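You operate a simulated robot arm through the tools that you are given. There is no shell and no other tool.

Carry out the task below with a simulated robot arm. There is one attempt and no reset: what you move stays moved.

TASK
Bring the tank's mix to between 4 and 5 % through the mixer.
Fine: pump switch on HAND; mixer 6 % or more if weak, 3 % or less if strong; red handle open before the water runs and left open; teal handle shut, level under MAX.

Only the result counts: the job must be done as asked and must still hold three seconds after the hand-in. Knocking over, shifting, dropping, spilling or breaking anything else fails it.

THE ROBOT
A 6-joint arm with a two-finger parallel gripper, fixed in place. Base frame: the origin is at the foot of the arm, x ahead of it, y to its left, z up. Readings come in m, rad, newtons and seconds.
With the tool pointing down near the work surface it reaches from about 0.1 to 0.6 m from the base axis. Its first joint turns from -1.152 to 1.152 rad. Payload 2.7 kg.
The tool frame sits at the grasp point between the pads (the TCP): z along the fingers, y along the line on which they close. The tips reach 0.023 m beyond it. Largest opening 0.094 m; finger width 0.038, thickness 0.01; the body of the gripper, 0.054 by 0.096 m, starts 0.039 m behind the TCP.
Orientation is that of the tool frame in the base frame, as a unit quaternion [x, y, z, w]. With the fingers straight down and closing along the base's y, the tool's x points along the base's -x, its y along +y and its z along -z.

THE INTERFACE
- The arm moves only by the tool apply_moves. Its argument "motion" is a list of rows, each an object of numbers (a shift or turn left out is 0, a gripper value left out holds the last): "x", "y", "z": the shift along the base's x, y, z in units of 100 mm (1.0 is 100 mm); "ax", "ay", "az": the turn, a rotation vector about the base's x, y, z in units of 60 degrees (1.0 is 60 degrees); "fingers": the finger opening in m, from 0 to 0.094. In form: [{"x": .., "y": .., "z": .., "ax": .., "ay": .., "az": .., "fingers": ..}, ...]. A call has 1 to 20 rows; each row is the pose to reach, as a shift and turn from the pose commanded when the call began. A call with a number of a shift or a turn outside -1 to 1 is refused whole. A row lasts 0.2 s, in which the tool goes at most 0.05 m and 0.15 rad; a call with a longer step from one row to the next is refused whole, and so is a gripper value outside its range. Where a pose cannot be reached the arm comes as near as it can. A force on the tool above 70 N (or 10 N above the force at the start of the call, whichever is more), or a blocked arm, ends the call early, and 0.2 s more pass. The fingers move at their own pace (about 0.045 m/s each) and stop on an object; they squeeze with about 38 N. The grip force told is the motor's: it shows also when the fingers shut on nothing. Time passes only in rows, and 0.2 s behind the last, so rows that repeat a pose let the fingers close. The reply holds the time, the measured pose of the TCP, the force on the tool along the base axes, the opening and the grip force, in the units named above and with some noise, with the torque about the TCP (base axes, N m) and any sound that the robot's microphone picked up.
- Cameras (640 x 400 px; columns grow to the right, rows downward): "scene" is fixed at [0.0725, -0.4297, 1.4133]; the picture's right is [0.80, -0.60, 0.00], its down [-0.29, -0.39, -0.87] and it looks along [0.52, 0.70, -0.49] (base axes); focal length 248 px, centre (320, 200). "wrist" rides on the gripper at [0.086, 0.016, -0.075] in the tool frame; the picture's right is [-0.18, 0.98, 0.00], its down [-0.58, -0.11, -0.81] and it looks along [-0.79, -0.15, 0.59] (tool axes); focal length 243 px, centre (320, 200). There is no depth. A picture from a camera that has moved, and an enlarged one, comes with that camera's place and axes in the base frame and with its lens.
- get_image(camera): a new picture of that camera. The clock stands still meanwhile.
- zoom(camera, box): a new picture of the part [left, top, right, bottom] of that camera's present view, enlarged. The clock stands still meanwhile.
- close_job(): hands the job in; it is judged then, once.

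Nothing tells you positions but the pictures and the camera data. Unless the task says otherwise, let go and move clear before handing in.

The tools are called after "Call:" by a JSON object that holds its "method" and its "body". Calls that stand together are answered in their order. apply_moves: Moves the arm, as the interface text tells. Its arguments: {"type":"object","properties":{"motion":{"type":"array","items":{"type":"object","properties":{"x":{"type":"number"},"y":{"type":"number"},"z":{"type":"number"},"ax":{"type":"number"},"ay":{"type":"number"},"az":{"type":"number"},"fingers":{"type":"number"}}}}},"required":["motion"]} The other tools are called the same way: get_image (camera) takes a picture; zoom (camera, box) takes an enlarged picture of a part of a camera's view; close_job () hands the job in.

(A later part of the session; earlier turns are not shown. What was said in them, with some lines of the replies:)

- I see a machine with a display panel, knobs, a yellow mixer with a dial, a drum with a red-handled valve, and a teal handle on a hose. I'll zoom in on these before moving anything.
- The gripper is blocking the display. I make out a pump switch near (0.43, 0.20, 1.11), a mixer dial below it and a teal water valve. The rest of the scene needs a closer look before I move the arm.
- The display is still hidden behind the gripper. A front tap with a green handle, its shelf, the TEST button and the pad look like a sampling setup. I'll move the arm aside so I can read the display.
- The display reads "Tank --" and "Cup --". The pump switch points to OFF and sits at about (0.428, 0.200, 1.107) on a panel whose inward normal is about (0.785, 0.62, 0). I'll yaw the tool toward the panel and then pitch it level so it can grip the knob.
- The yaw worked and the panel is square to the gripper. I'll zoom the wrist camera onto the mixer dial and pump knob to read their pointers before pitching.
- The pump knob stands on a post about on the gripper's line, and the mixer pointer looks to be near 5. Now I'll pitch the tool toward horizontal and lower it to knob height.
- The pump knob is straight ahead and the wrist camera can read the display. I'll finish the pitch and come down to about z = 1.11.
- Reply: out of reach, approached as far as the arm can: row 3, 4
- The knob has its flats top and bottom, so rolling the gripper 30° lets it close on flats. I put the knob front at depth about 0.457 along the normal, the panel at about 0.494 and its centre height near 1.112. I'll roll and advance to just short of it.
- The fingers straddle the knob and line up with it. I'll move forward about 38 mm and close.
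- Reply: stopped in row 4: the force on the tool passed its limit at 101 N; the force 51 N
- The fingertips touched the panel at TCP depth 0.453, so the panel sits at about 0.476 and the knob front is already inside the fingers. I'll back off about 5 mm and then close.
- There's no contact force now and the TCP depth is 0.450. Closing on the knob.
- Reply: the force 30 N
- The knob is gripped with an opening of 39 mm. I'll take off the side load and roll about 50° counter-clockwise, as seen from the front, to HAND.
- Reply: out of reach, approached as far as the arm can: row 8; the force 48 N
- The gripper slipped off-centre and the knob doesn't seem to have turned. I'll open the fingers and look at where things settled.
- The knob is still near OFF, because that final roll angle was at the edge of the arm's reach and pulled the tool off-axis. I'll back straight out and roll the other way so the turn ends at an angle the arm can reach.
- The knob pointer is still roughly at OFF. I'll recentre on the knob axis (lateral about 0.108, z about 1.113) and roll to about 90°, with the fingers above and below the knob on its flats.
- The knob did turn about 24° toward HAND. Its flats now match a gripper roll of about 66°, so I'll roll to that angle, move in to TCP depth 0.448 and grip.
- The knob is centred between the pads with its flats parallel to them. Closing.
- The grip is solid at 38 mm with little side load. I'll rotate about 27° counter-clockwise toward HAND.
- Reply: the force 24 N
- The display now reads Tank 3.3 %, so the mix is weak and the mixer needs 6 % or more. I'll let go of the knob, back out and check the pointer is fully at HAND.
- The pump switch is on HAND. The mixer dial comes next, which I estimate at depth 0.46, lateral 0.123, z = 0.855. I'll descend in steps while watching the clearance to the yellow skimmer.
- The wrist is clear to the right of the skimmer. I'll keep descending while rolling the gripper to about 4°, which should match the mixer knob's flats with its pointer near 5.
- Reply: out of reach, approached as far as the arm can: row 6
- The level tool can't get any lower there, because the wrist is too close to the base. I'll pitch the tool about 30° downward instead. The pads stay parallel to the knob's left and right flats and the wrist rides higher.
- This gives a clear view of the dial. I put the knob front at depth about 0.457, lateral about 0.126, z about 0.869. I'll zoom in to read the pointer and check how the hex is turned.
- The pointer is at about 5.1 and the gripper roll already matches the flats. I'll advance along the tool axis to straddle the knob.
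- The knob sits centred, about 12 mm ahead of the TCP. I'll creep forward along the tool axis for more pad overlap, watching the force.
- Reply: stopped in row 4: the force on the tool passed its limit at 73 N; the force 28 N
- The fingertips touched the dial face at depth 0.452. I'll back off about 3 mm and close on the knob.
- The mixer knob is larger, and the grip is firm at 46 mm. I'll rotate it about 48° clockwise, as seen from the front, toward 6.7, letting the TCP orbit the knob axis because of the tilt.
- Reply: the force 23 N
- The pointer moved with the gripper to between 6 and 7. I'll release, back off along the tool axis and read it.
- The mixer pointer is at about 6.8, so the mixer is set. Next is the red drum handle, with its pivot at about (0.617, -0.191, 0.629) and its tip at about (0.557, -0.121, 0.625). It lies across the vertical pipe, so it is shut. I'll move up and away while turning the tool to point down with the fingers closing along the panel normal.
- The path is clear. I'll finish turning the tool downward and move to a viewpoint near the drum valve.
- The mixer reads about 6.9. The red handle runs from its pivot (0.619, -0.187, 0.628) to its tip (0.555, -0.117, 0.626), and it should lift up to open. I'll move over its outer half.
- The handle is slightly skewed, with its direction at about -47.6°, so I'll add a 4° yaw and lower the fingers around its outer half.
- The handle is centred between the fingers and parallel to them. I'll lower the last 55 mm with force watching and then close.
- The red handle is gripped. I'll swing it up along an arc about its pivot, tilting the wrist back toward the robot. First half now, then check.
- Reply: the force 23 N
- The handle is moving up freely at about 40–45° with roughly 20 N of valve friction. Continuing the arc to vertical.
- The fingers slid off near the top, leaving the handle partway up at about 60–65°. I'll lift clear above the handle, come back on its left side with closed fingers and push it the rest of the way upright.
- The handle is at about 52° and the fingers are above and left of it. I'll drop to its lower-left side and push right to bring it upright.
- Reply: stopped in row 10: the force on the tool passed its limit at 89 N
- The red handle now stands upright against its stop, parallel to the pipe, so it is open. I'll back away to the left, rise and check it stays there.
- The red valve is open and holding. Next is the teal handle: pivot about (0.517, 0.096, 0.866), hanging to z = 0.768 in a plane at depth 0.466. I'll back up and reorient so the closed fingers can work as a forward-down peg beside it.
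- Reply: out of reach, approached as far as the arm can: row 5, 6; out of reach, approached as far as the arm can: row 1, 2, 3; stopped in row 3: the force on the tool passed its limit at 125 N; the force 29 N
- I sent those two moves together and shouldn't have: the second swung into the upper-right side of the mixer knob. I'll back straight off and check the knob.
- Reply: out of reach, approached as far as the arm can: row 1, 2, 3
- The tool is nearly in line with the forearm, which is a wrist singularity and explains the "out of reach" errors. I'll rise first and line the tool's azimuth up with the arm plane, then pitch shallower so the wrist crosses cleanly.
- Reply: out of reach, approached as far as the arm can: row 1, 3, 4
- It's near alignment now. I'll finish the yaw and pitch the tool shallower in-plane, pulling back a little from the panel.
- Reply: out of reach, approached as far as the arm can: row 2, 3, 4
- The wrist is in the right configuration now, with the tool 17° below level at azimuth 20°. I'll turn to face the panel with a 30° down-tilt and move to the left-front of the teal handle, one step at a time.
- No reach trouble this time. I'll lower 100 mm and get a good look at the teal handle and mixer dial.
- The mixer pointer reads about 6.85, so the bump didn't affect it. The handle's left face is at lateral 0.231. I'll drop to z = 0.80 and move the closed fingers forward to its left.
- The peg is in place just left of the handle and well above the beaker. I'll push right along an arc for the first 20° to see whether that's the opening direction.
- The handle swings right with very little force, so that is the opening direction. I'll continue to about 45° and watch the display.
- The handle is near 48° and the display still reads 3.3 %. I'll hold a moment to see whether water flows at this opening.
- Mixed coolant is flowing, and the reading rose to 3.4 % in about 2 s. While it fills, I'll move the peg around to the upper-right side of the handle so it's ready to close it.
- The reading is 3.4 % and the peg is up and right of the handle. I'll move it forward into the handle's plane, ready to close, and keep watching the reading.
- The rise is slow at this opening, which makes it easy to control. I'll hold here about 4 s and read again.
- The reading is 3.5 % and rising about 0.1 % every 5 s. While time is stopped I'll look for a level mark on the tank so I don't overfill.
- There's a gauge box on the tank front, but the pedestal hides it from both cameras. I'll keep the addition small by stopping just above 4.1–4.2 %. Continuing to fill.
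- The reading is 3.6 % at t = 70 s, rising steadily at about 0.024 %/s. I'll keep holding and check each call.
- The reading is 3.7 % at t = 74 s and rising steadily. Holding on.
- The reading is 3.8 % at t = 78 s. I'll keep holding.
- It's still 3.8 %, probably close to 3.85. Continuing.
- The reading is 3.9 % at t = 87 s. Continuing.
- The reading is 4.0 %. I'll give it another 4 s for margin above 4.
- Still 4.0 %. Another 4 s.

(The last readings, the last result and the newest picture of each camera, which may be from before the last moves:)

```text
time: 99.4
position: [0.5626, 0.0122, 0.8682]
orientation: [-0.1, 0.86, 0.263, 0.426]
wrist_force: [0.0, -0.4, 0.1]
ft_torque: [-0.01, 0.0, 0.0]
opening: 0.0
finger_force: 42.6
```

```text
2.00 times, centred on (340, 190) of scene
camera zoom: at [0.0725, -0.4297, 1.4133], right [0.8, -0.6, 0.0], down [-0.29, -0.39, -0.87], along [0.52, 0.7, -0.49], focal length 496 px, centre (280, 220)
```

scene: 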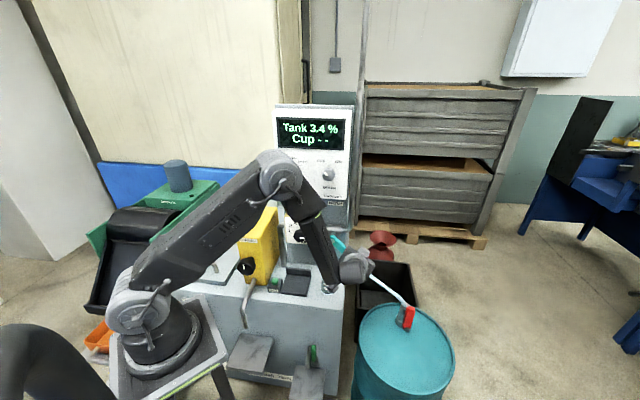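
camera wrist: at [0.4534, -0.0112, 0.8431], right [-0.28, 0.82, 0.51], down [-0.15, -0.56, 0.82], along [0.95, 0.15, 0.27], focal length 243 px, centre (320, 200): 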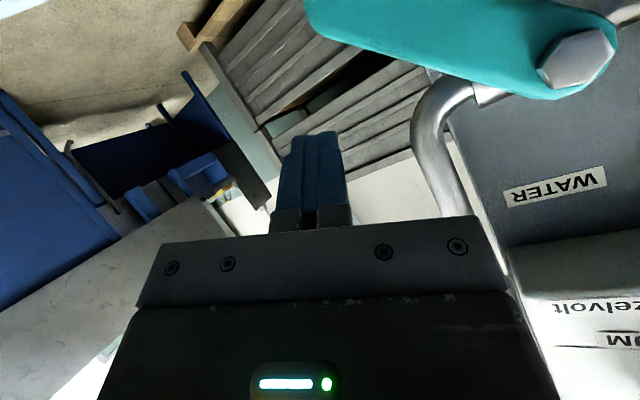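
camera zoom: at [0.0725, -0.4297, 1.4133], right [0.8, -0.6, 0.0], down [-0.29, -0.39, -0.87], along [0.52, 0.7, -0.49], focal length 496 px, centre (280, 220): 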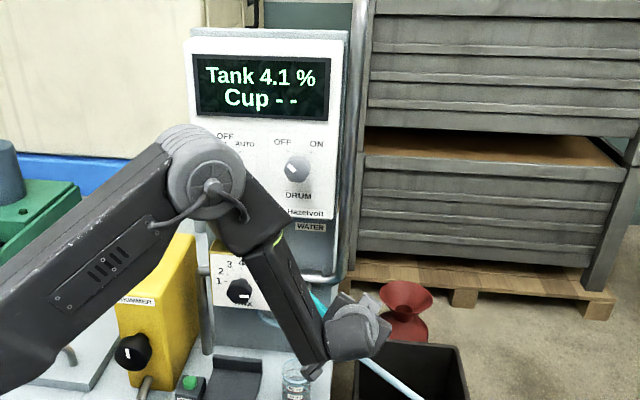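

4.1 %. One more short wait for margin, then I'll close the teal handle.

Call:
{"method": "apply_moves", "body": {"motion": [{"z": 0}, {"z": 0}, {"z": 0}, {"z": 0}, {"z": 0}, {"z": 0}, {"z": 0}, {"z": 0}, {"z": 0}, {"z": 0}, {"z": 0}, {"z": 0}, {"z": 0}, {"z": 0}, {"z": 0}, {"z": 0}, {"z": 0}, {"z": 0}, {"z": 0}, {"z": 0}]}}

Call:
{"method": "zoom", "body": {"camera": "scene", "box": [260, 90, 420, 290]}}

Call:
{"method": "get_image", "body": {"camera": "wrist"}}

```text
time: 103.6
position: [0.5642, 0.0115, 0.8681]
orientation: [-0.1, 0.86, 0.263, 0.426]
wrist_force: [-0.2, 0.2, -0.9]
ft_torque: [0.0, 0.02, -0.03]
opening: 0.0
finger_force: 42.2
```

```text
2.00 times, centred on (340, 190) of scene
camera zoom: at [0.0725, -0.4297, 1.4133], right [0.8, -0.6, 0.0], down [-0.29, -0.39, -0.87], along [0.52, 0.7, -0.49], focal length 496 px, centre (280, 220)
```

zoom: 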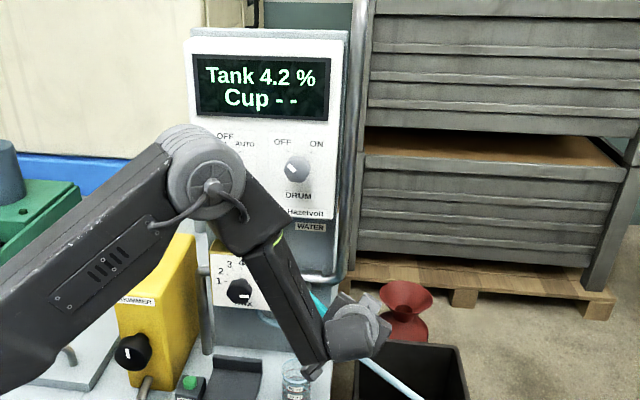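

```text
taken
camera wrist: at [0.4533, -0.0112, 0.8431], right [-0.28, 0.82, 0.51], down [-0.15, -0.56, 0.82], along [0.95, 0.15, 0.27], focal length 243 px, centre (320, 200)
```

wrist: 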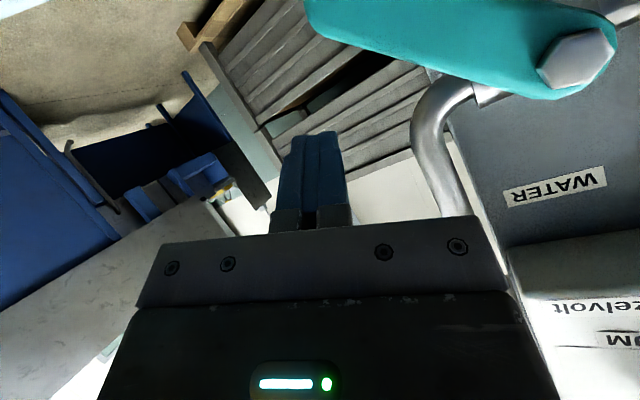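

The tank is at 4.2 %. Closing the teal handle now by sweeping the peg down and left along the arc to vertical.

Call:
{"method": "apply_moves", "body": {"motion": [{"x": -0.105, "y": 0.133, "z": -0.19}, {"x": -0.136, "y": 0.172, "z": -0.31}, {"x": -0.177, "y": 0.225, "z": -0.42}, {"x": -0.234, "y": 0.297, "z": -0.53}, {"x": -0.304, "y": 0.385, "z": -0.62}, {"x": -0.381, "y": 0.483, "z": -0.69}, {"x": -0.381, "y": 0.483, "z": -0.69}]}}

Call:
{"method": "zoom", "body": {"camera": "scene", "box": [260, 190, 380, 280]}}

Call:
{"method": "get_image", "body": {"camera": "wrist"}}

```text
time: 105.2
position: [0.5249, 0.0572, 0.7996]
orientation: [-0.098, 0.861, 0.262, 0.425]
wrist_force: [-36.5, -29.8, 20.3]
ft_torque: [0.2, 0.03, 0.35]
opening: 0.0001
finger_force: 42.9
```

```text
4.44 times, centred on (320, 235) of scene
camera zoom: at [0.0713, -0.4304, 1.4132], right [0.8, -0.6, 0.0], down [-0.29, -0.39, -0.87], along [0.52, 0.7, -0.49], focal length 1102 px, centre (320, 44)
```

zoom: 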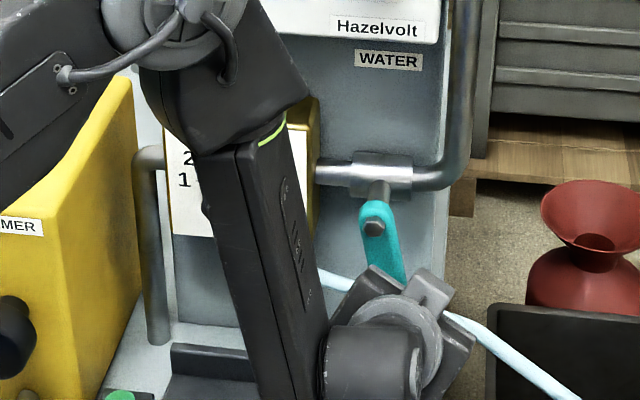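

```text
taken
camera wrist: at [0.4143, 0.0353, 0.7746], right [-0.27, 0.82, 0.51], down [-0.14, -0.55, 0.82], along [0.95, 0.15, 0.27], focal length 243 px, centre (320, 200)
```

wrist: 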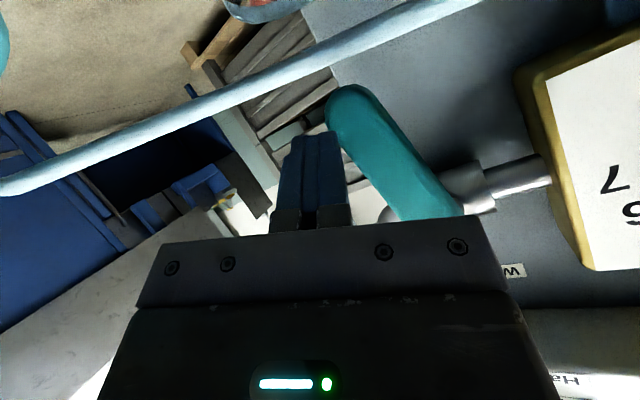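

The peg slipped in front of the handle with about 20° still to go, so it wasn't deep enough. I'll back out, step right, go about 12 mm deeper and push left again.

Call:
{"method": "apply_moves", "body": {"motion": [{"x": -0.146, "y": -0.136}, {"x": 0.161, "y": -0.465}, {"x": 0.278, "y": -0.356}, {"x": 0.395, "y": -0.247}, {"x": 0.313, "y": -0.159}, {"x": 0.231, "y": -0.072}, {"x": 0.163, "y": 0.002}, {"x": 0.163, "y": 0.002}]}}

Call:
{"method": "zoom", "body": {"camera": "scene", "box": [260, 190, 380, 280]}}

Call:
{"method": "get_image", "body": {"camera": "wrist"}}

Call:
{"method": "zoom", "body": {"camera": "scene", "box": [260, 90, 420, 290]}}

```text
time: 107.0
position: [0.543, 0.0615, 0.8002]
orientation: [-0.1, 0.86, 0.263, 0.426]
wrist_force: [0.3, -0.7, -1.0]
ft_torque: [-0.01, 0.03, -0.02]
opening: 0.0
finger_force: 42.4
```

```text
4.44 times, centred on (320, 235) of scene
camera zoom: at [0.0725, -0.4298, 1.4133], right [0.8, -0.6, 0.0], down [-0.29, -0.39, -0.87], along [0.52, 0.7, -0.49], focal length 1102 px, centre (320, 44)
```

zoom: 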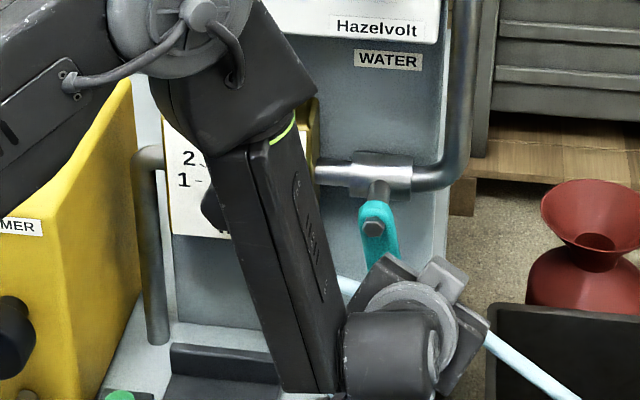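

```text
taken
camera wrist: at [0.4334, 0.0394, 0.7741], right [-0.28, 0.82, 0.51], down [-0.15, -0.56, 0.82], along [0.95, 0.15, 0.27], focal length 243 px, centre (320, 200)
```

wrist: 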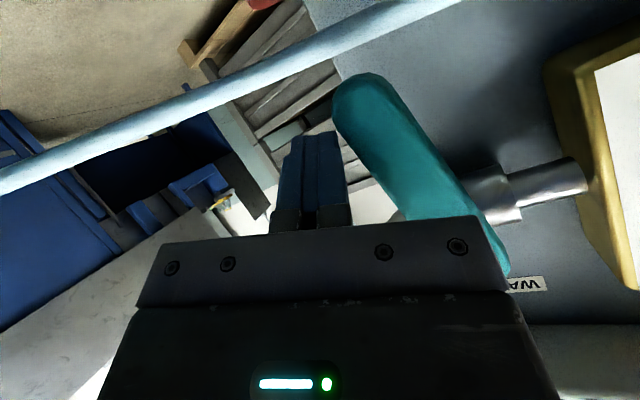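

```text
2.00 times, centred on (340, 190) of scene
camera zoom: at [0.0725, -0.4298, 1.4133], right [0.8, -0.6, 0.0], down [-0.29, -0.39, -0.87], along [0.52, 0.7, -0.49], focal length 496 px, centre (280, 220)
```

zoom: 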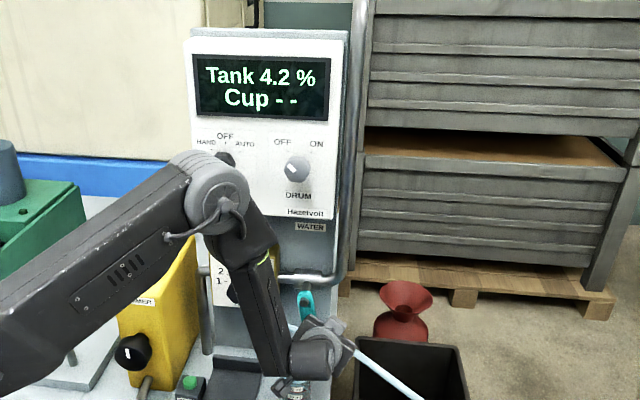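

The peg is now properly to the right of the handle and at the right depth. I'll continue pushing left in small steps until the handle reaches its stop.

Call:
{"method": "apply_moves", "body": {"motion": [{"x": -0.034, "y": 0.037}, {"x": -0.068, "y": 0.073}, {"x": -0.102, "y": 0.11}, {"x": -0.136, "y": 0.146}, {"x": -0.136, "y": 0.146}]}}

Call:
{"method": "zoom", "body": {"camera": "scene", "box": [260, 190, 380, 280]}}

Call:
{"method": "get_image", "body": {"camera": "wrist"}}

```text
time: 108.2
position: [0.5302, 0.0734, 0.7989]
orientation: [-0.098, 0.861, 0.262, 0.426]
wrist_force: [19.8, -16.2, -12.6]
ft_torque: [-0.53, -0.38, -0.23]
opening: 0.0001
finger_force: 42.0
```

```text
4.44 times, centred on (320, 235) of scene
camera zoom: at [0.0731, -0.4301, 1.4132], right [0.8, -0.6, 0.0], down [-0.29, -0.39, -0.87], along [0.52, 0.7, -0.49], focal length 1102 px, centre (320, 44)
```

zoom: 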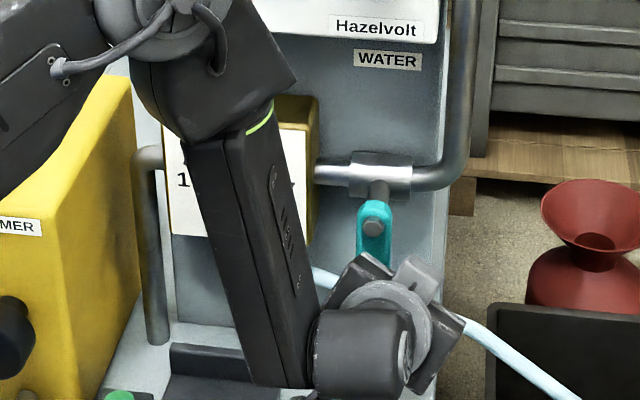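

```text
taken
camera wrist: at [0.4198, 0.0511, 0.7739], right [-0.27, 0.82, 0.51], down [-0.15, -0.55, 0.82], along [0.95, 0.15, 0.27], focal length 243 px, centre (320, 200)
```

wrist: 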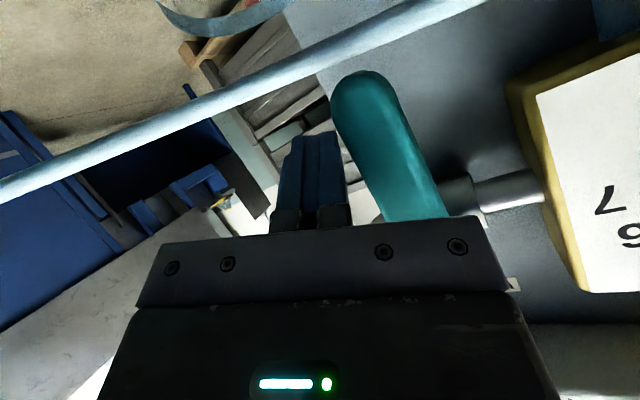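

The handle looks vertical and about 25 N of resistance has built up. A small extra push will confirm it's at its stop.

Call:
{"method": "apply_moves", "body": {"motion": [{"x": -0.02, "y": 0.022}, {"x": -0.04, "y": 0.044}, {"x": -0.04, "y": 0.044}]}}

Call:
{"method": "zoom", "body": {"camera": "scene", "box": [300, 200, 360, 270]}}

```text
time: 109.0
position: [0.5283, 0.0737, 0.8001]
orientation: [-0.091, 0.861, 0.259, 0.428]
wrist_force: [37.4, -35.7, -20.2]
ft_torque: [-0.97, -0.78, -0.45]
opening: 0.0
finger_force: 41.8
```

```text
5.71 times, centred on (330, 235) of scene
camera zoom: at [0.0737, -0.4305, 1.413], right [0.8, -0.6, 0.0], down [-0.29, -0.39, -0.87], along [0.52, 0.7, -0.49], focal length 1417 px, centre (263, 0)
```

zoom: 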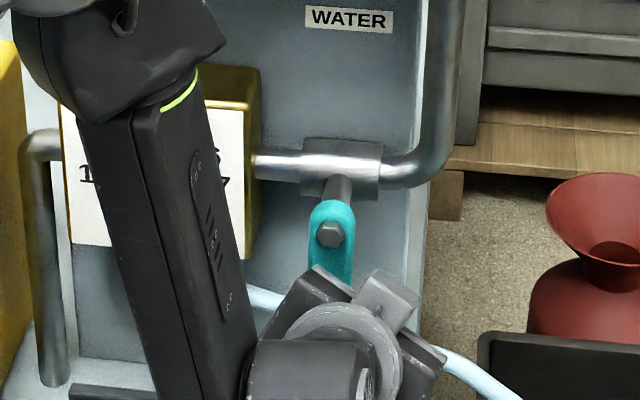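

Force rose to about 52 N with no movement, so the handle is shut against its stop. I'll ease off to the right, back out, and check the handle and the reading.

Call:
{"method": "apply_moves", "body": {"motion": [{"x": 0.1, "y": -0.11}, {"x": 0.2, "y": -0.22}, {"x": 0.0, "y": -0.39}, {"x": -0.25, "y": -0.6}, {"x": -0.4, "y": -0.75, "z": 0.2}, {"x": -0.5, "y": -0.85, "z": 0.5}]}}

Call:
{"method": "get_image", "body": {"camera": "scene"}}

Call:
{"method": "zoom", "body": {"camera": "scene", "box": [260, 190, 380, 280]}}

Call:
{"method": "get_image", "body": {"camera": "wrist"}}

```text
time: 110.4
position: [0.474, -0.0037, 0.8487]
orientation: [-0.1, 0.86, 0.264, 0.425]
wrist_force: [0.0, -0.2, -0.2]
ft_torque: [0.01, 0.0, 0.03]
opening: 0.0
finger_force: 42.1
```

```text
taken
```

scene: 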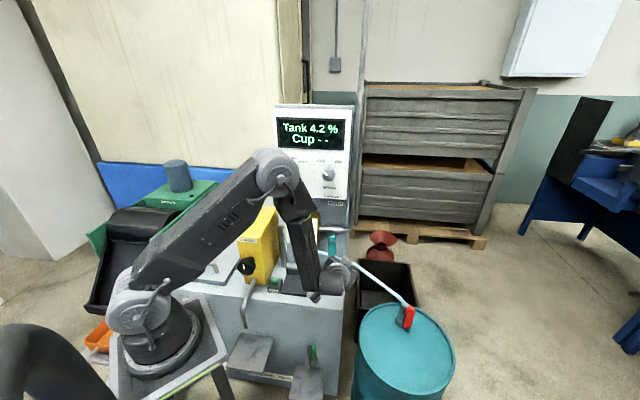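

```text
4.44 times, centred on (320, 235) of scene
camera zoom: at [0.0725, -0.4297, 1.4133], right [0.8, -0.6, 0.0], down [-0.29, -0.39, -0.87], along [0.52, 0.7, -0.49], focal length 1102 px, centre (320, 44)
```

zoom: 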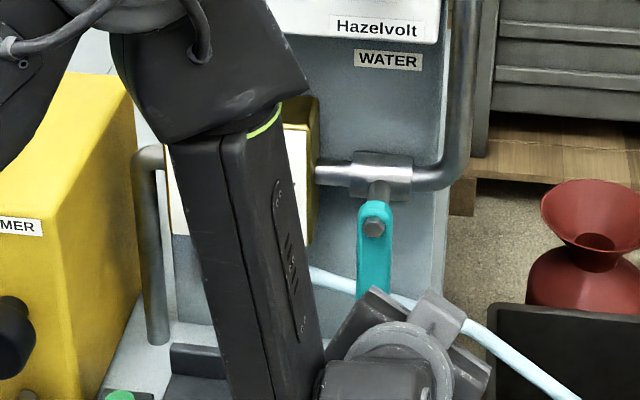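

```text
taken
camera wrist: at [0.364, -0.0272, 0.8245], right [-0.28, 0.82, 0.51], down [-0.14, -0.56, 0.82], along [0.95, 0.15, 0.27], focal length 243 px, centre (320, 200)
```

wrist: 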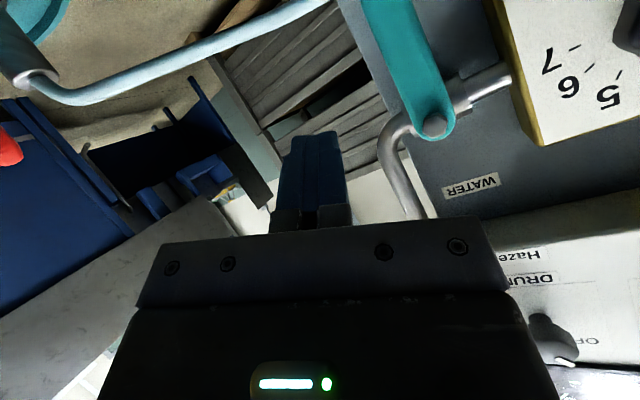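

The teal handle hangs straight down, shut, and the tank reads 4.2 %. I'll raise the arm clear and let time pass to confirm the reading holds.

Call:
{"method": "apply_moves", "body": {"motion": [{"x": -0.1, "y": -0.1, "z": 0.25, "fingers": 0.03}, {"x": -0.2, "y": -0.15, "z": 0.5, "fingers": 0.03}, {"x": -0.3, "y": -0.2, "z": 0.75, "fingers": 0.03}, {"x": -0.35, "y": -0.2, "z": 1.0, "fingers": 0.03}]}}

Call:
{"method": "get_image", "body": {"camera": "scene"}}

```text
time: 111.4
position: [0.4388, -0.0249, 0.9495]
orientation: [-0.1, 0.86, 0.264, 0.425]
wrist_force: [0.3, 0.2, -0.7]
ft_torque: [-0.02, 0.01, 0.02]
opening: 0.0301
finger_force: 0.1
```

```text
taken
```

scene: 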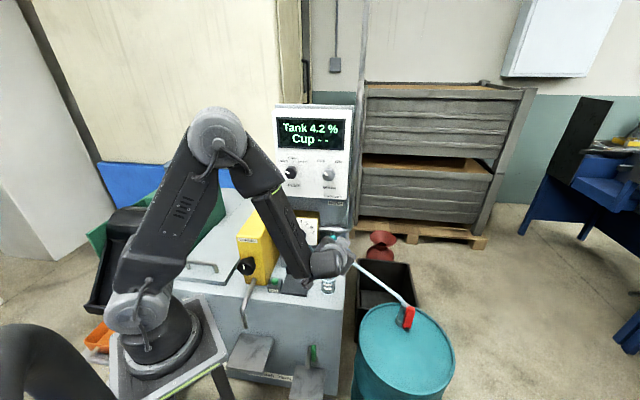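

Call:
{"method": "apply_moves", "body": {"motion": [{"x": -0.1, "y": 0.0, "z": 0.25}, {"x": -0.2, "y": 0.0, "z": 0.5}, {"x": -0.3, "y": 0.0, "z": 0.75}, {"x": -0.4, "y": 0.0, "z": 1.0}, {"x": -0.4, "y": 0.0, "z": 1.0}, {"x": -0.4, "y": 0.0, "z": 1.0}, {"x": -0.4, "y": 0.0, "z": 1.0}, {"x": -0.4, "y": 0.0, "z": 1.0}, {"x": -0.4, "y": 0.0, "z": 1.0}, {"x": -0.4, "y": 0.0, "z": 1.0}]}}

Call:
{"method": "get_image", "body": {"camera": "scene"}}

Call:
{"method": "zoom", "body": {"camera": "scene", "box": [220, 190, 380, 310]}}

Call:
{"method": "zoom", "body": {"camera": "scene", "box": [260, 90, 380, 210]}}

Call:
{"method": "zoom", "body": {"camera": "scene", "box": [340, 250, 460, 340]}}

```text
time: 113.6
position: [0.3993, -0.0273, 1.0454]
orientation: [-0.1, 0.86, 0.263, 0.426]
wrist_force: [-0.8, 0.0, 0.1]
ft_torque: [0.0, -0.01, 0.02]
opening: 0.0299
finger_force: 0.0
```

```text
taken
```

scene: 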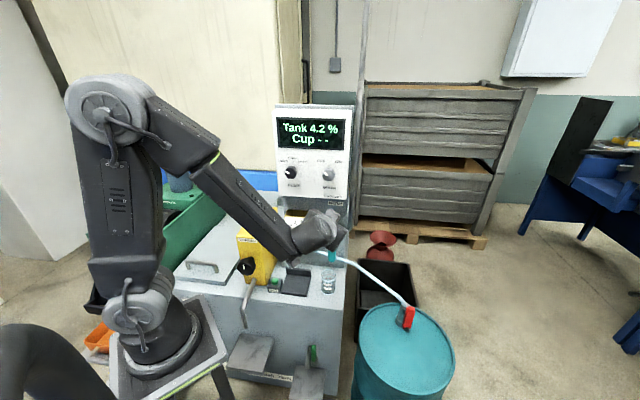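

```text
3.33 times, centred on (300, 250) of scene
camera zoom: at [0.0725, -0.4297, 1.4133], right [0.8, -0.6, 0.0], down [-0.29, -0.39, -0.87], along [0.52, 0.7, -0.49], focal length 827 px, centre (387, 33)
```

zoom: 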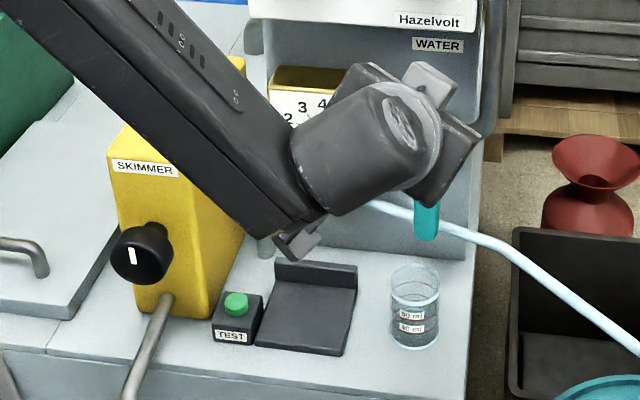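

```text
3.33 times, centred on (320, 150) of scene
camera zoom: at [0.0725, -0.4297, 1.4133], right [0.8, -0.6, 0.0], down [-0.29, -0.39, -0.87], along [0.52, 0.7, -0.49], focal length 827 px, centre (320, 367)
```

zoom: 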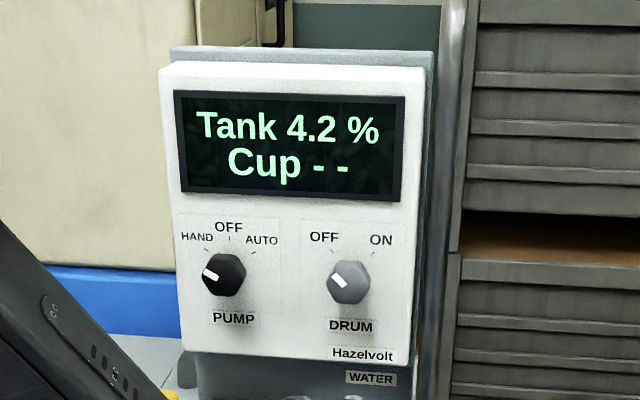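

```text
4.44 times, centred on (400, 295) of scene
camera zoom: at [0.0725, -0.4297, 1.4133], right [0.8, -0.6, 0.0], down [-0.29, -0.39, -0.87], along [0.52, 0.7, -0.49], focal length 1102 px, centre (-36, -222)
```

zoom: 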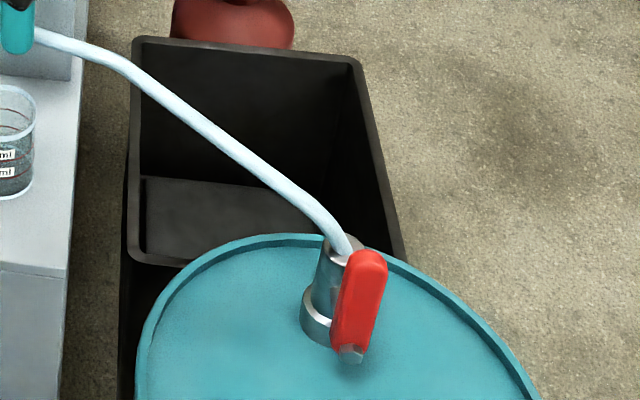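

Pump is at HAND, red is open, the beaker is undisturbed and the tank reads 4.2 %. I'll lift the arm further out of the way, wait several seconds and recheck the dial, the teal handle and the reading.

Call:
{"method": "apply_moves", "body": {"motion": [{"x": -0.15, "y": 0.0, "z": 0.25}, {"x": -0.3, "y": 0.0, "z": 0.5}, {"x": -0.45, "y": 0.0, "z": 0.75}, {"x": -0.6, "y": 0.0, "z": 1.0}, {"x": -0.6, "y": 0.0, "z": 1.0}, {"x": -0.6, "y": 0.0, "z": 1.0}, {"x": -0.6, "y": 0.0, "z": 1.0}, {"x": -0.6, "y": 0.0, "z": 1.0}, {"x": -0.6, "y": 0.0, "z": 1.0}, {"x": -0.6, "y": 0.0, "z": 1.0}, {"x": -0.6, "y": 0.0, "z": 1.0}, {"x": -0.6, "y": 0.0, "z": 1.0}, {"x": -0.6, "y": 0.0, "z": 1.0}, {"x": -0.6, "y": 0.0, "z": 1.0}, {"x": -0.6, "y": 0.0, "z": 1.0}, {"x": -0.6, "y": 0.0, "z": 1.0}, {"x": -0.6, "y": 0.0, "z": 1.0}, {"x": -0.6, "y": 0.0, "z": 1.0}, {"x": -0.6, "y": 0.0, "z": 1.0}, {"x": -0.6, "y": 0.0, "z": 1.0}]}}

Call:
{"method": "get_image", "body": {"camera": "scene"}}

Call:
{"method": "zoom", "body": {"camera": "scene", "box": [270, 190, 350, 250]}}

Call:
{"method": "get_image", "body": {"camera": "wrist"}}

```text
time: 117.8
position: [0.3436, -0.0251, 1.1498]
orientation: [-0.1, 0.86, 0.263, 0.425]
wrist_force: [0.4, 0.3, -0.4]
ft_torque: [-0.01, -0.03, 0.02]
opening: 0.03
finger_force: 0.0
```

```text
taken
```

scene: 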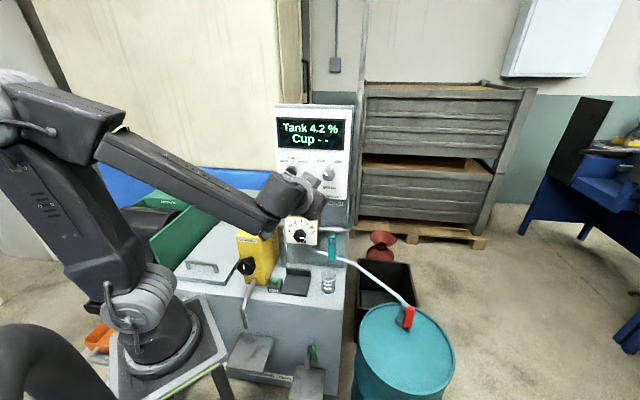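

```text
6.67 times, centred on (310, 220) of scene
camera zoom: at [0.0725, -0.4297, 1.4133], right [0.8, -0.6, 0.0], down [-0.29, -0.39, -0.87], along [0.52, 0.7, -0.49], focal length 1653 px, centre (387, 67)
```

zoom: 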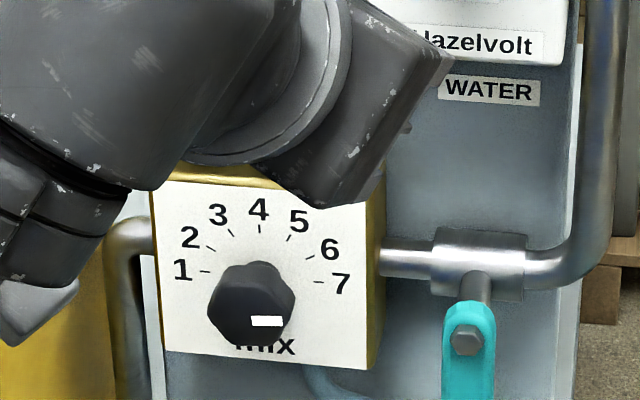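

```text
taken
camera wrist: at [0.2336, -0.0477, 1.1237], right [-0.28, 0.82, 0.51], down [-0.15, -0.56, 0.82], along [0.95, 0.15, 0.27], focal length 243 px, centre (320, 200)
```

wrist: 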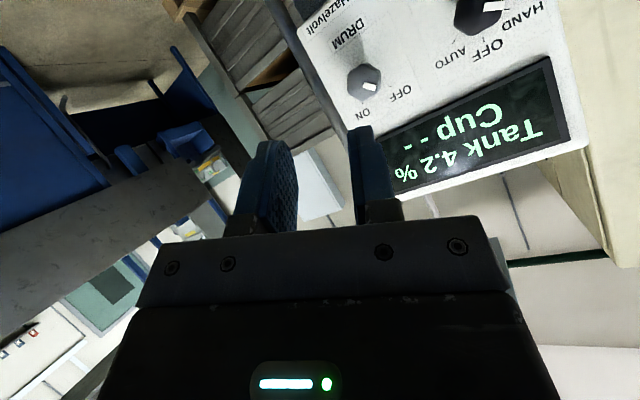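

Everything checks out. The tank is steady at 4.2 %, the pump is on HAND, the mixer is at about 6.9, the red handle is open and the teal handle is shut. The cup and the other controls haven't moved, and the arm is clear. I couldn't read the level gauge because the pedestal hides it, so staying under MAX rests on the small amount added. Handing in.

Call:
{"method": "close_job", "body": {}}

```text
The job is handed in.
```

The tank's mix is now 4.2 %, up from 3.3 %. I couldn't confirm that the level is under MAX. The robot's pedestal hides the level gauge from the scene camera, and I didn't see a usable view from the wrist camera. To keep the level down, I stopped soon after passing 4 %.

State at hand-in:

- **Pump switch:** on HAND.
- **Mixer:** at about 6.9 %, because the tank was weak.
- **Red handle:** opened before any water ran, and left open.
- **Teal handle:** shut against its stop.
- **Reading:** held at 4.2 % for about 8 seconds after I shut the water off.

While moving toward the teal handle I bumped the mixer knob with up to about 125 N. The fingers also pressed on the pump panel and the dial face while I was gripping the knobs (about 101 N and 73 N). I saw no damage, and the mixer setting hadn't changed afterwards. The cup, drum switch and skimmer knob were not moved, and the arm was clear when I handed in.
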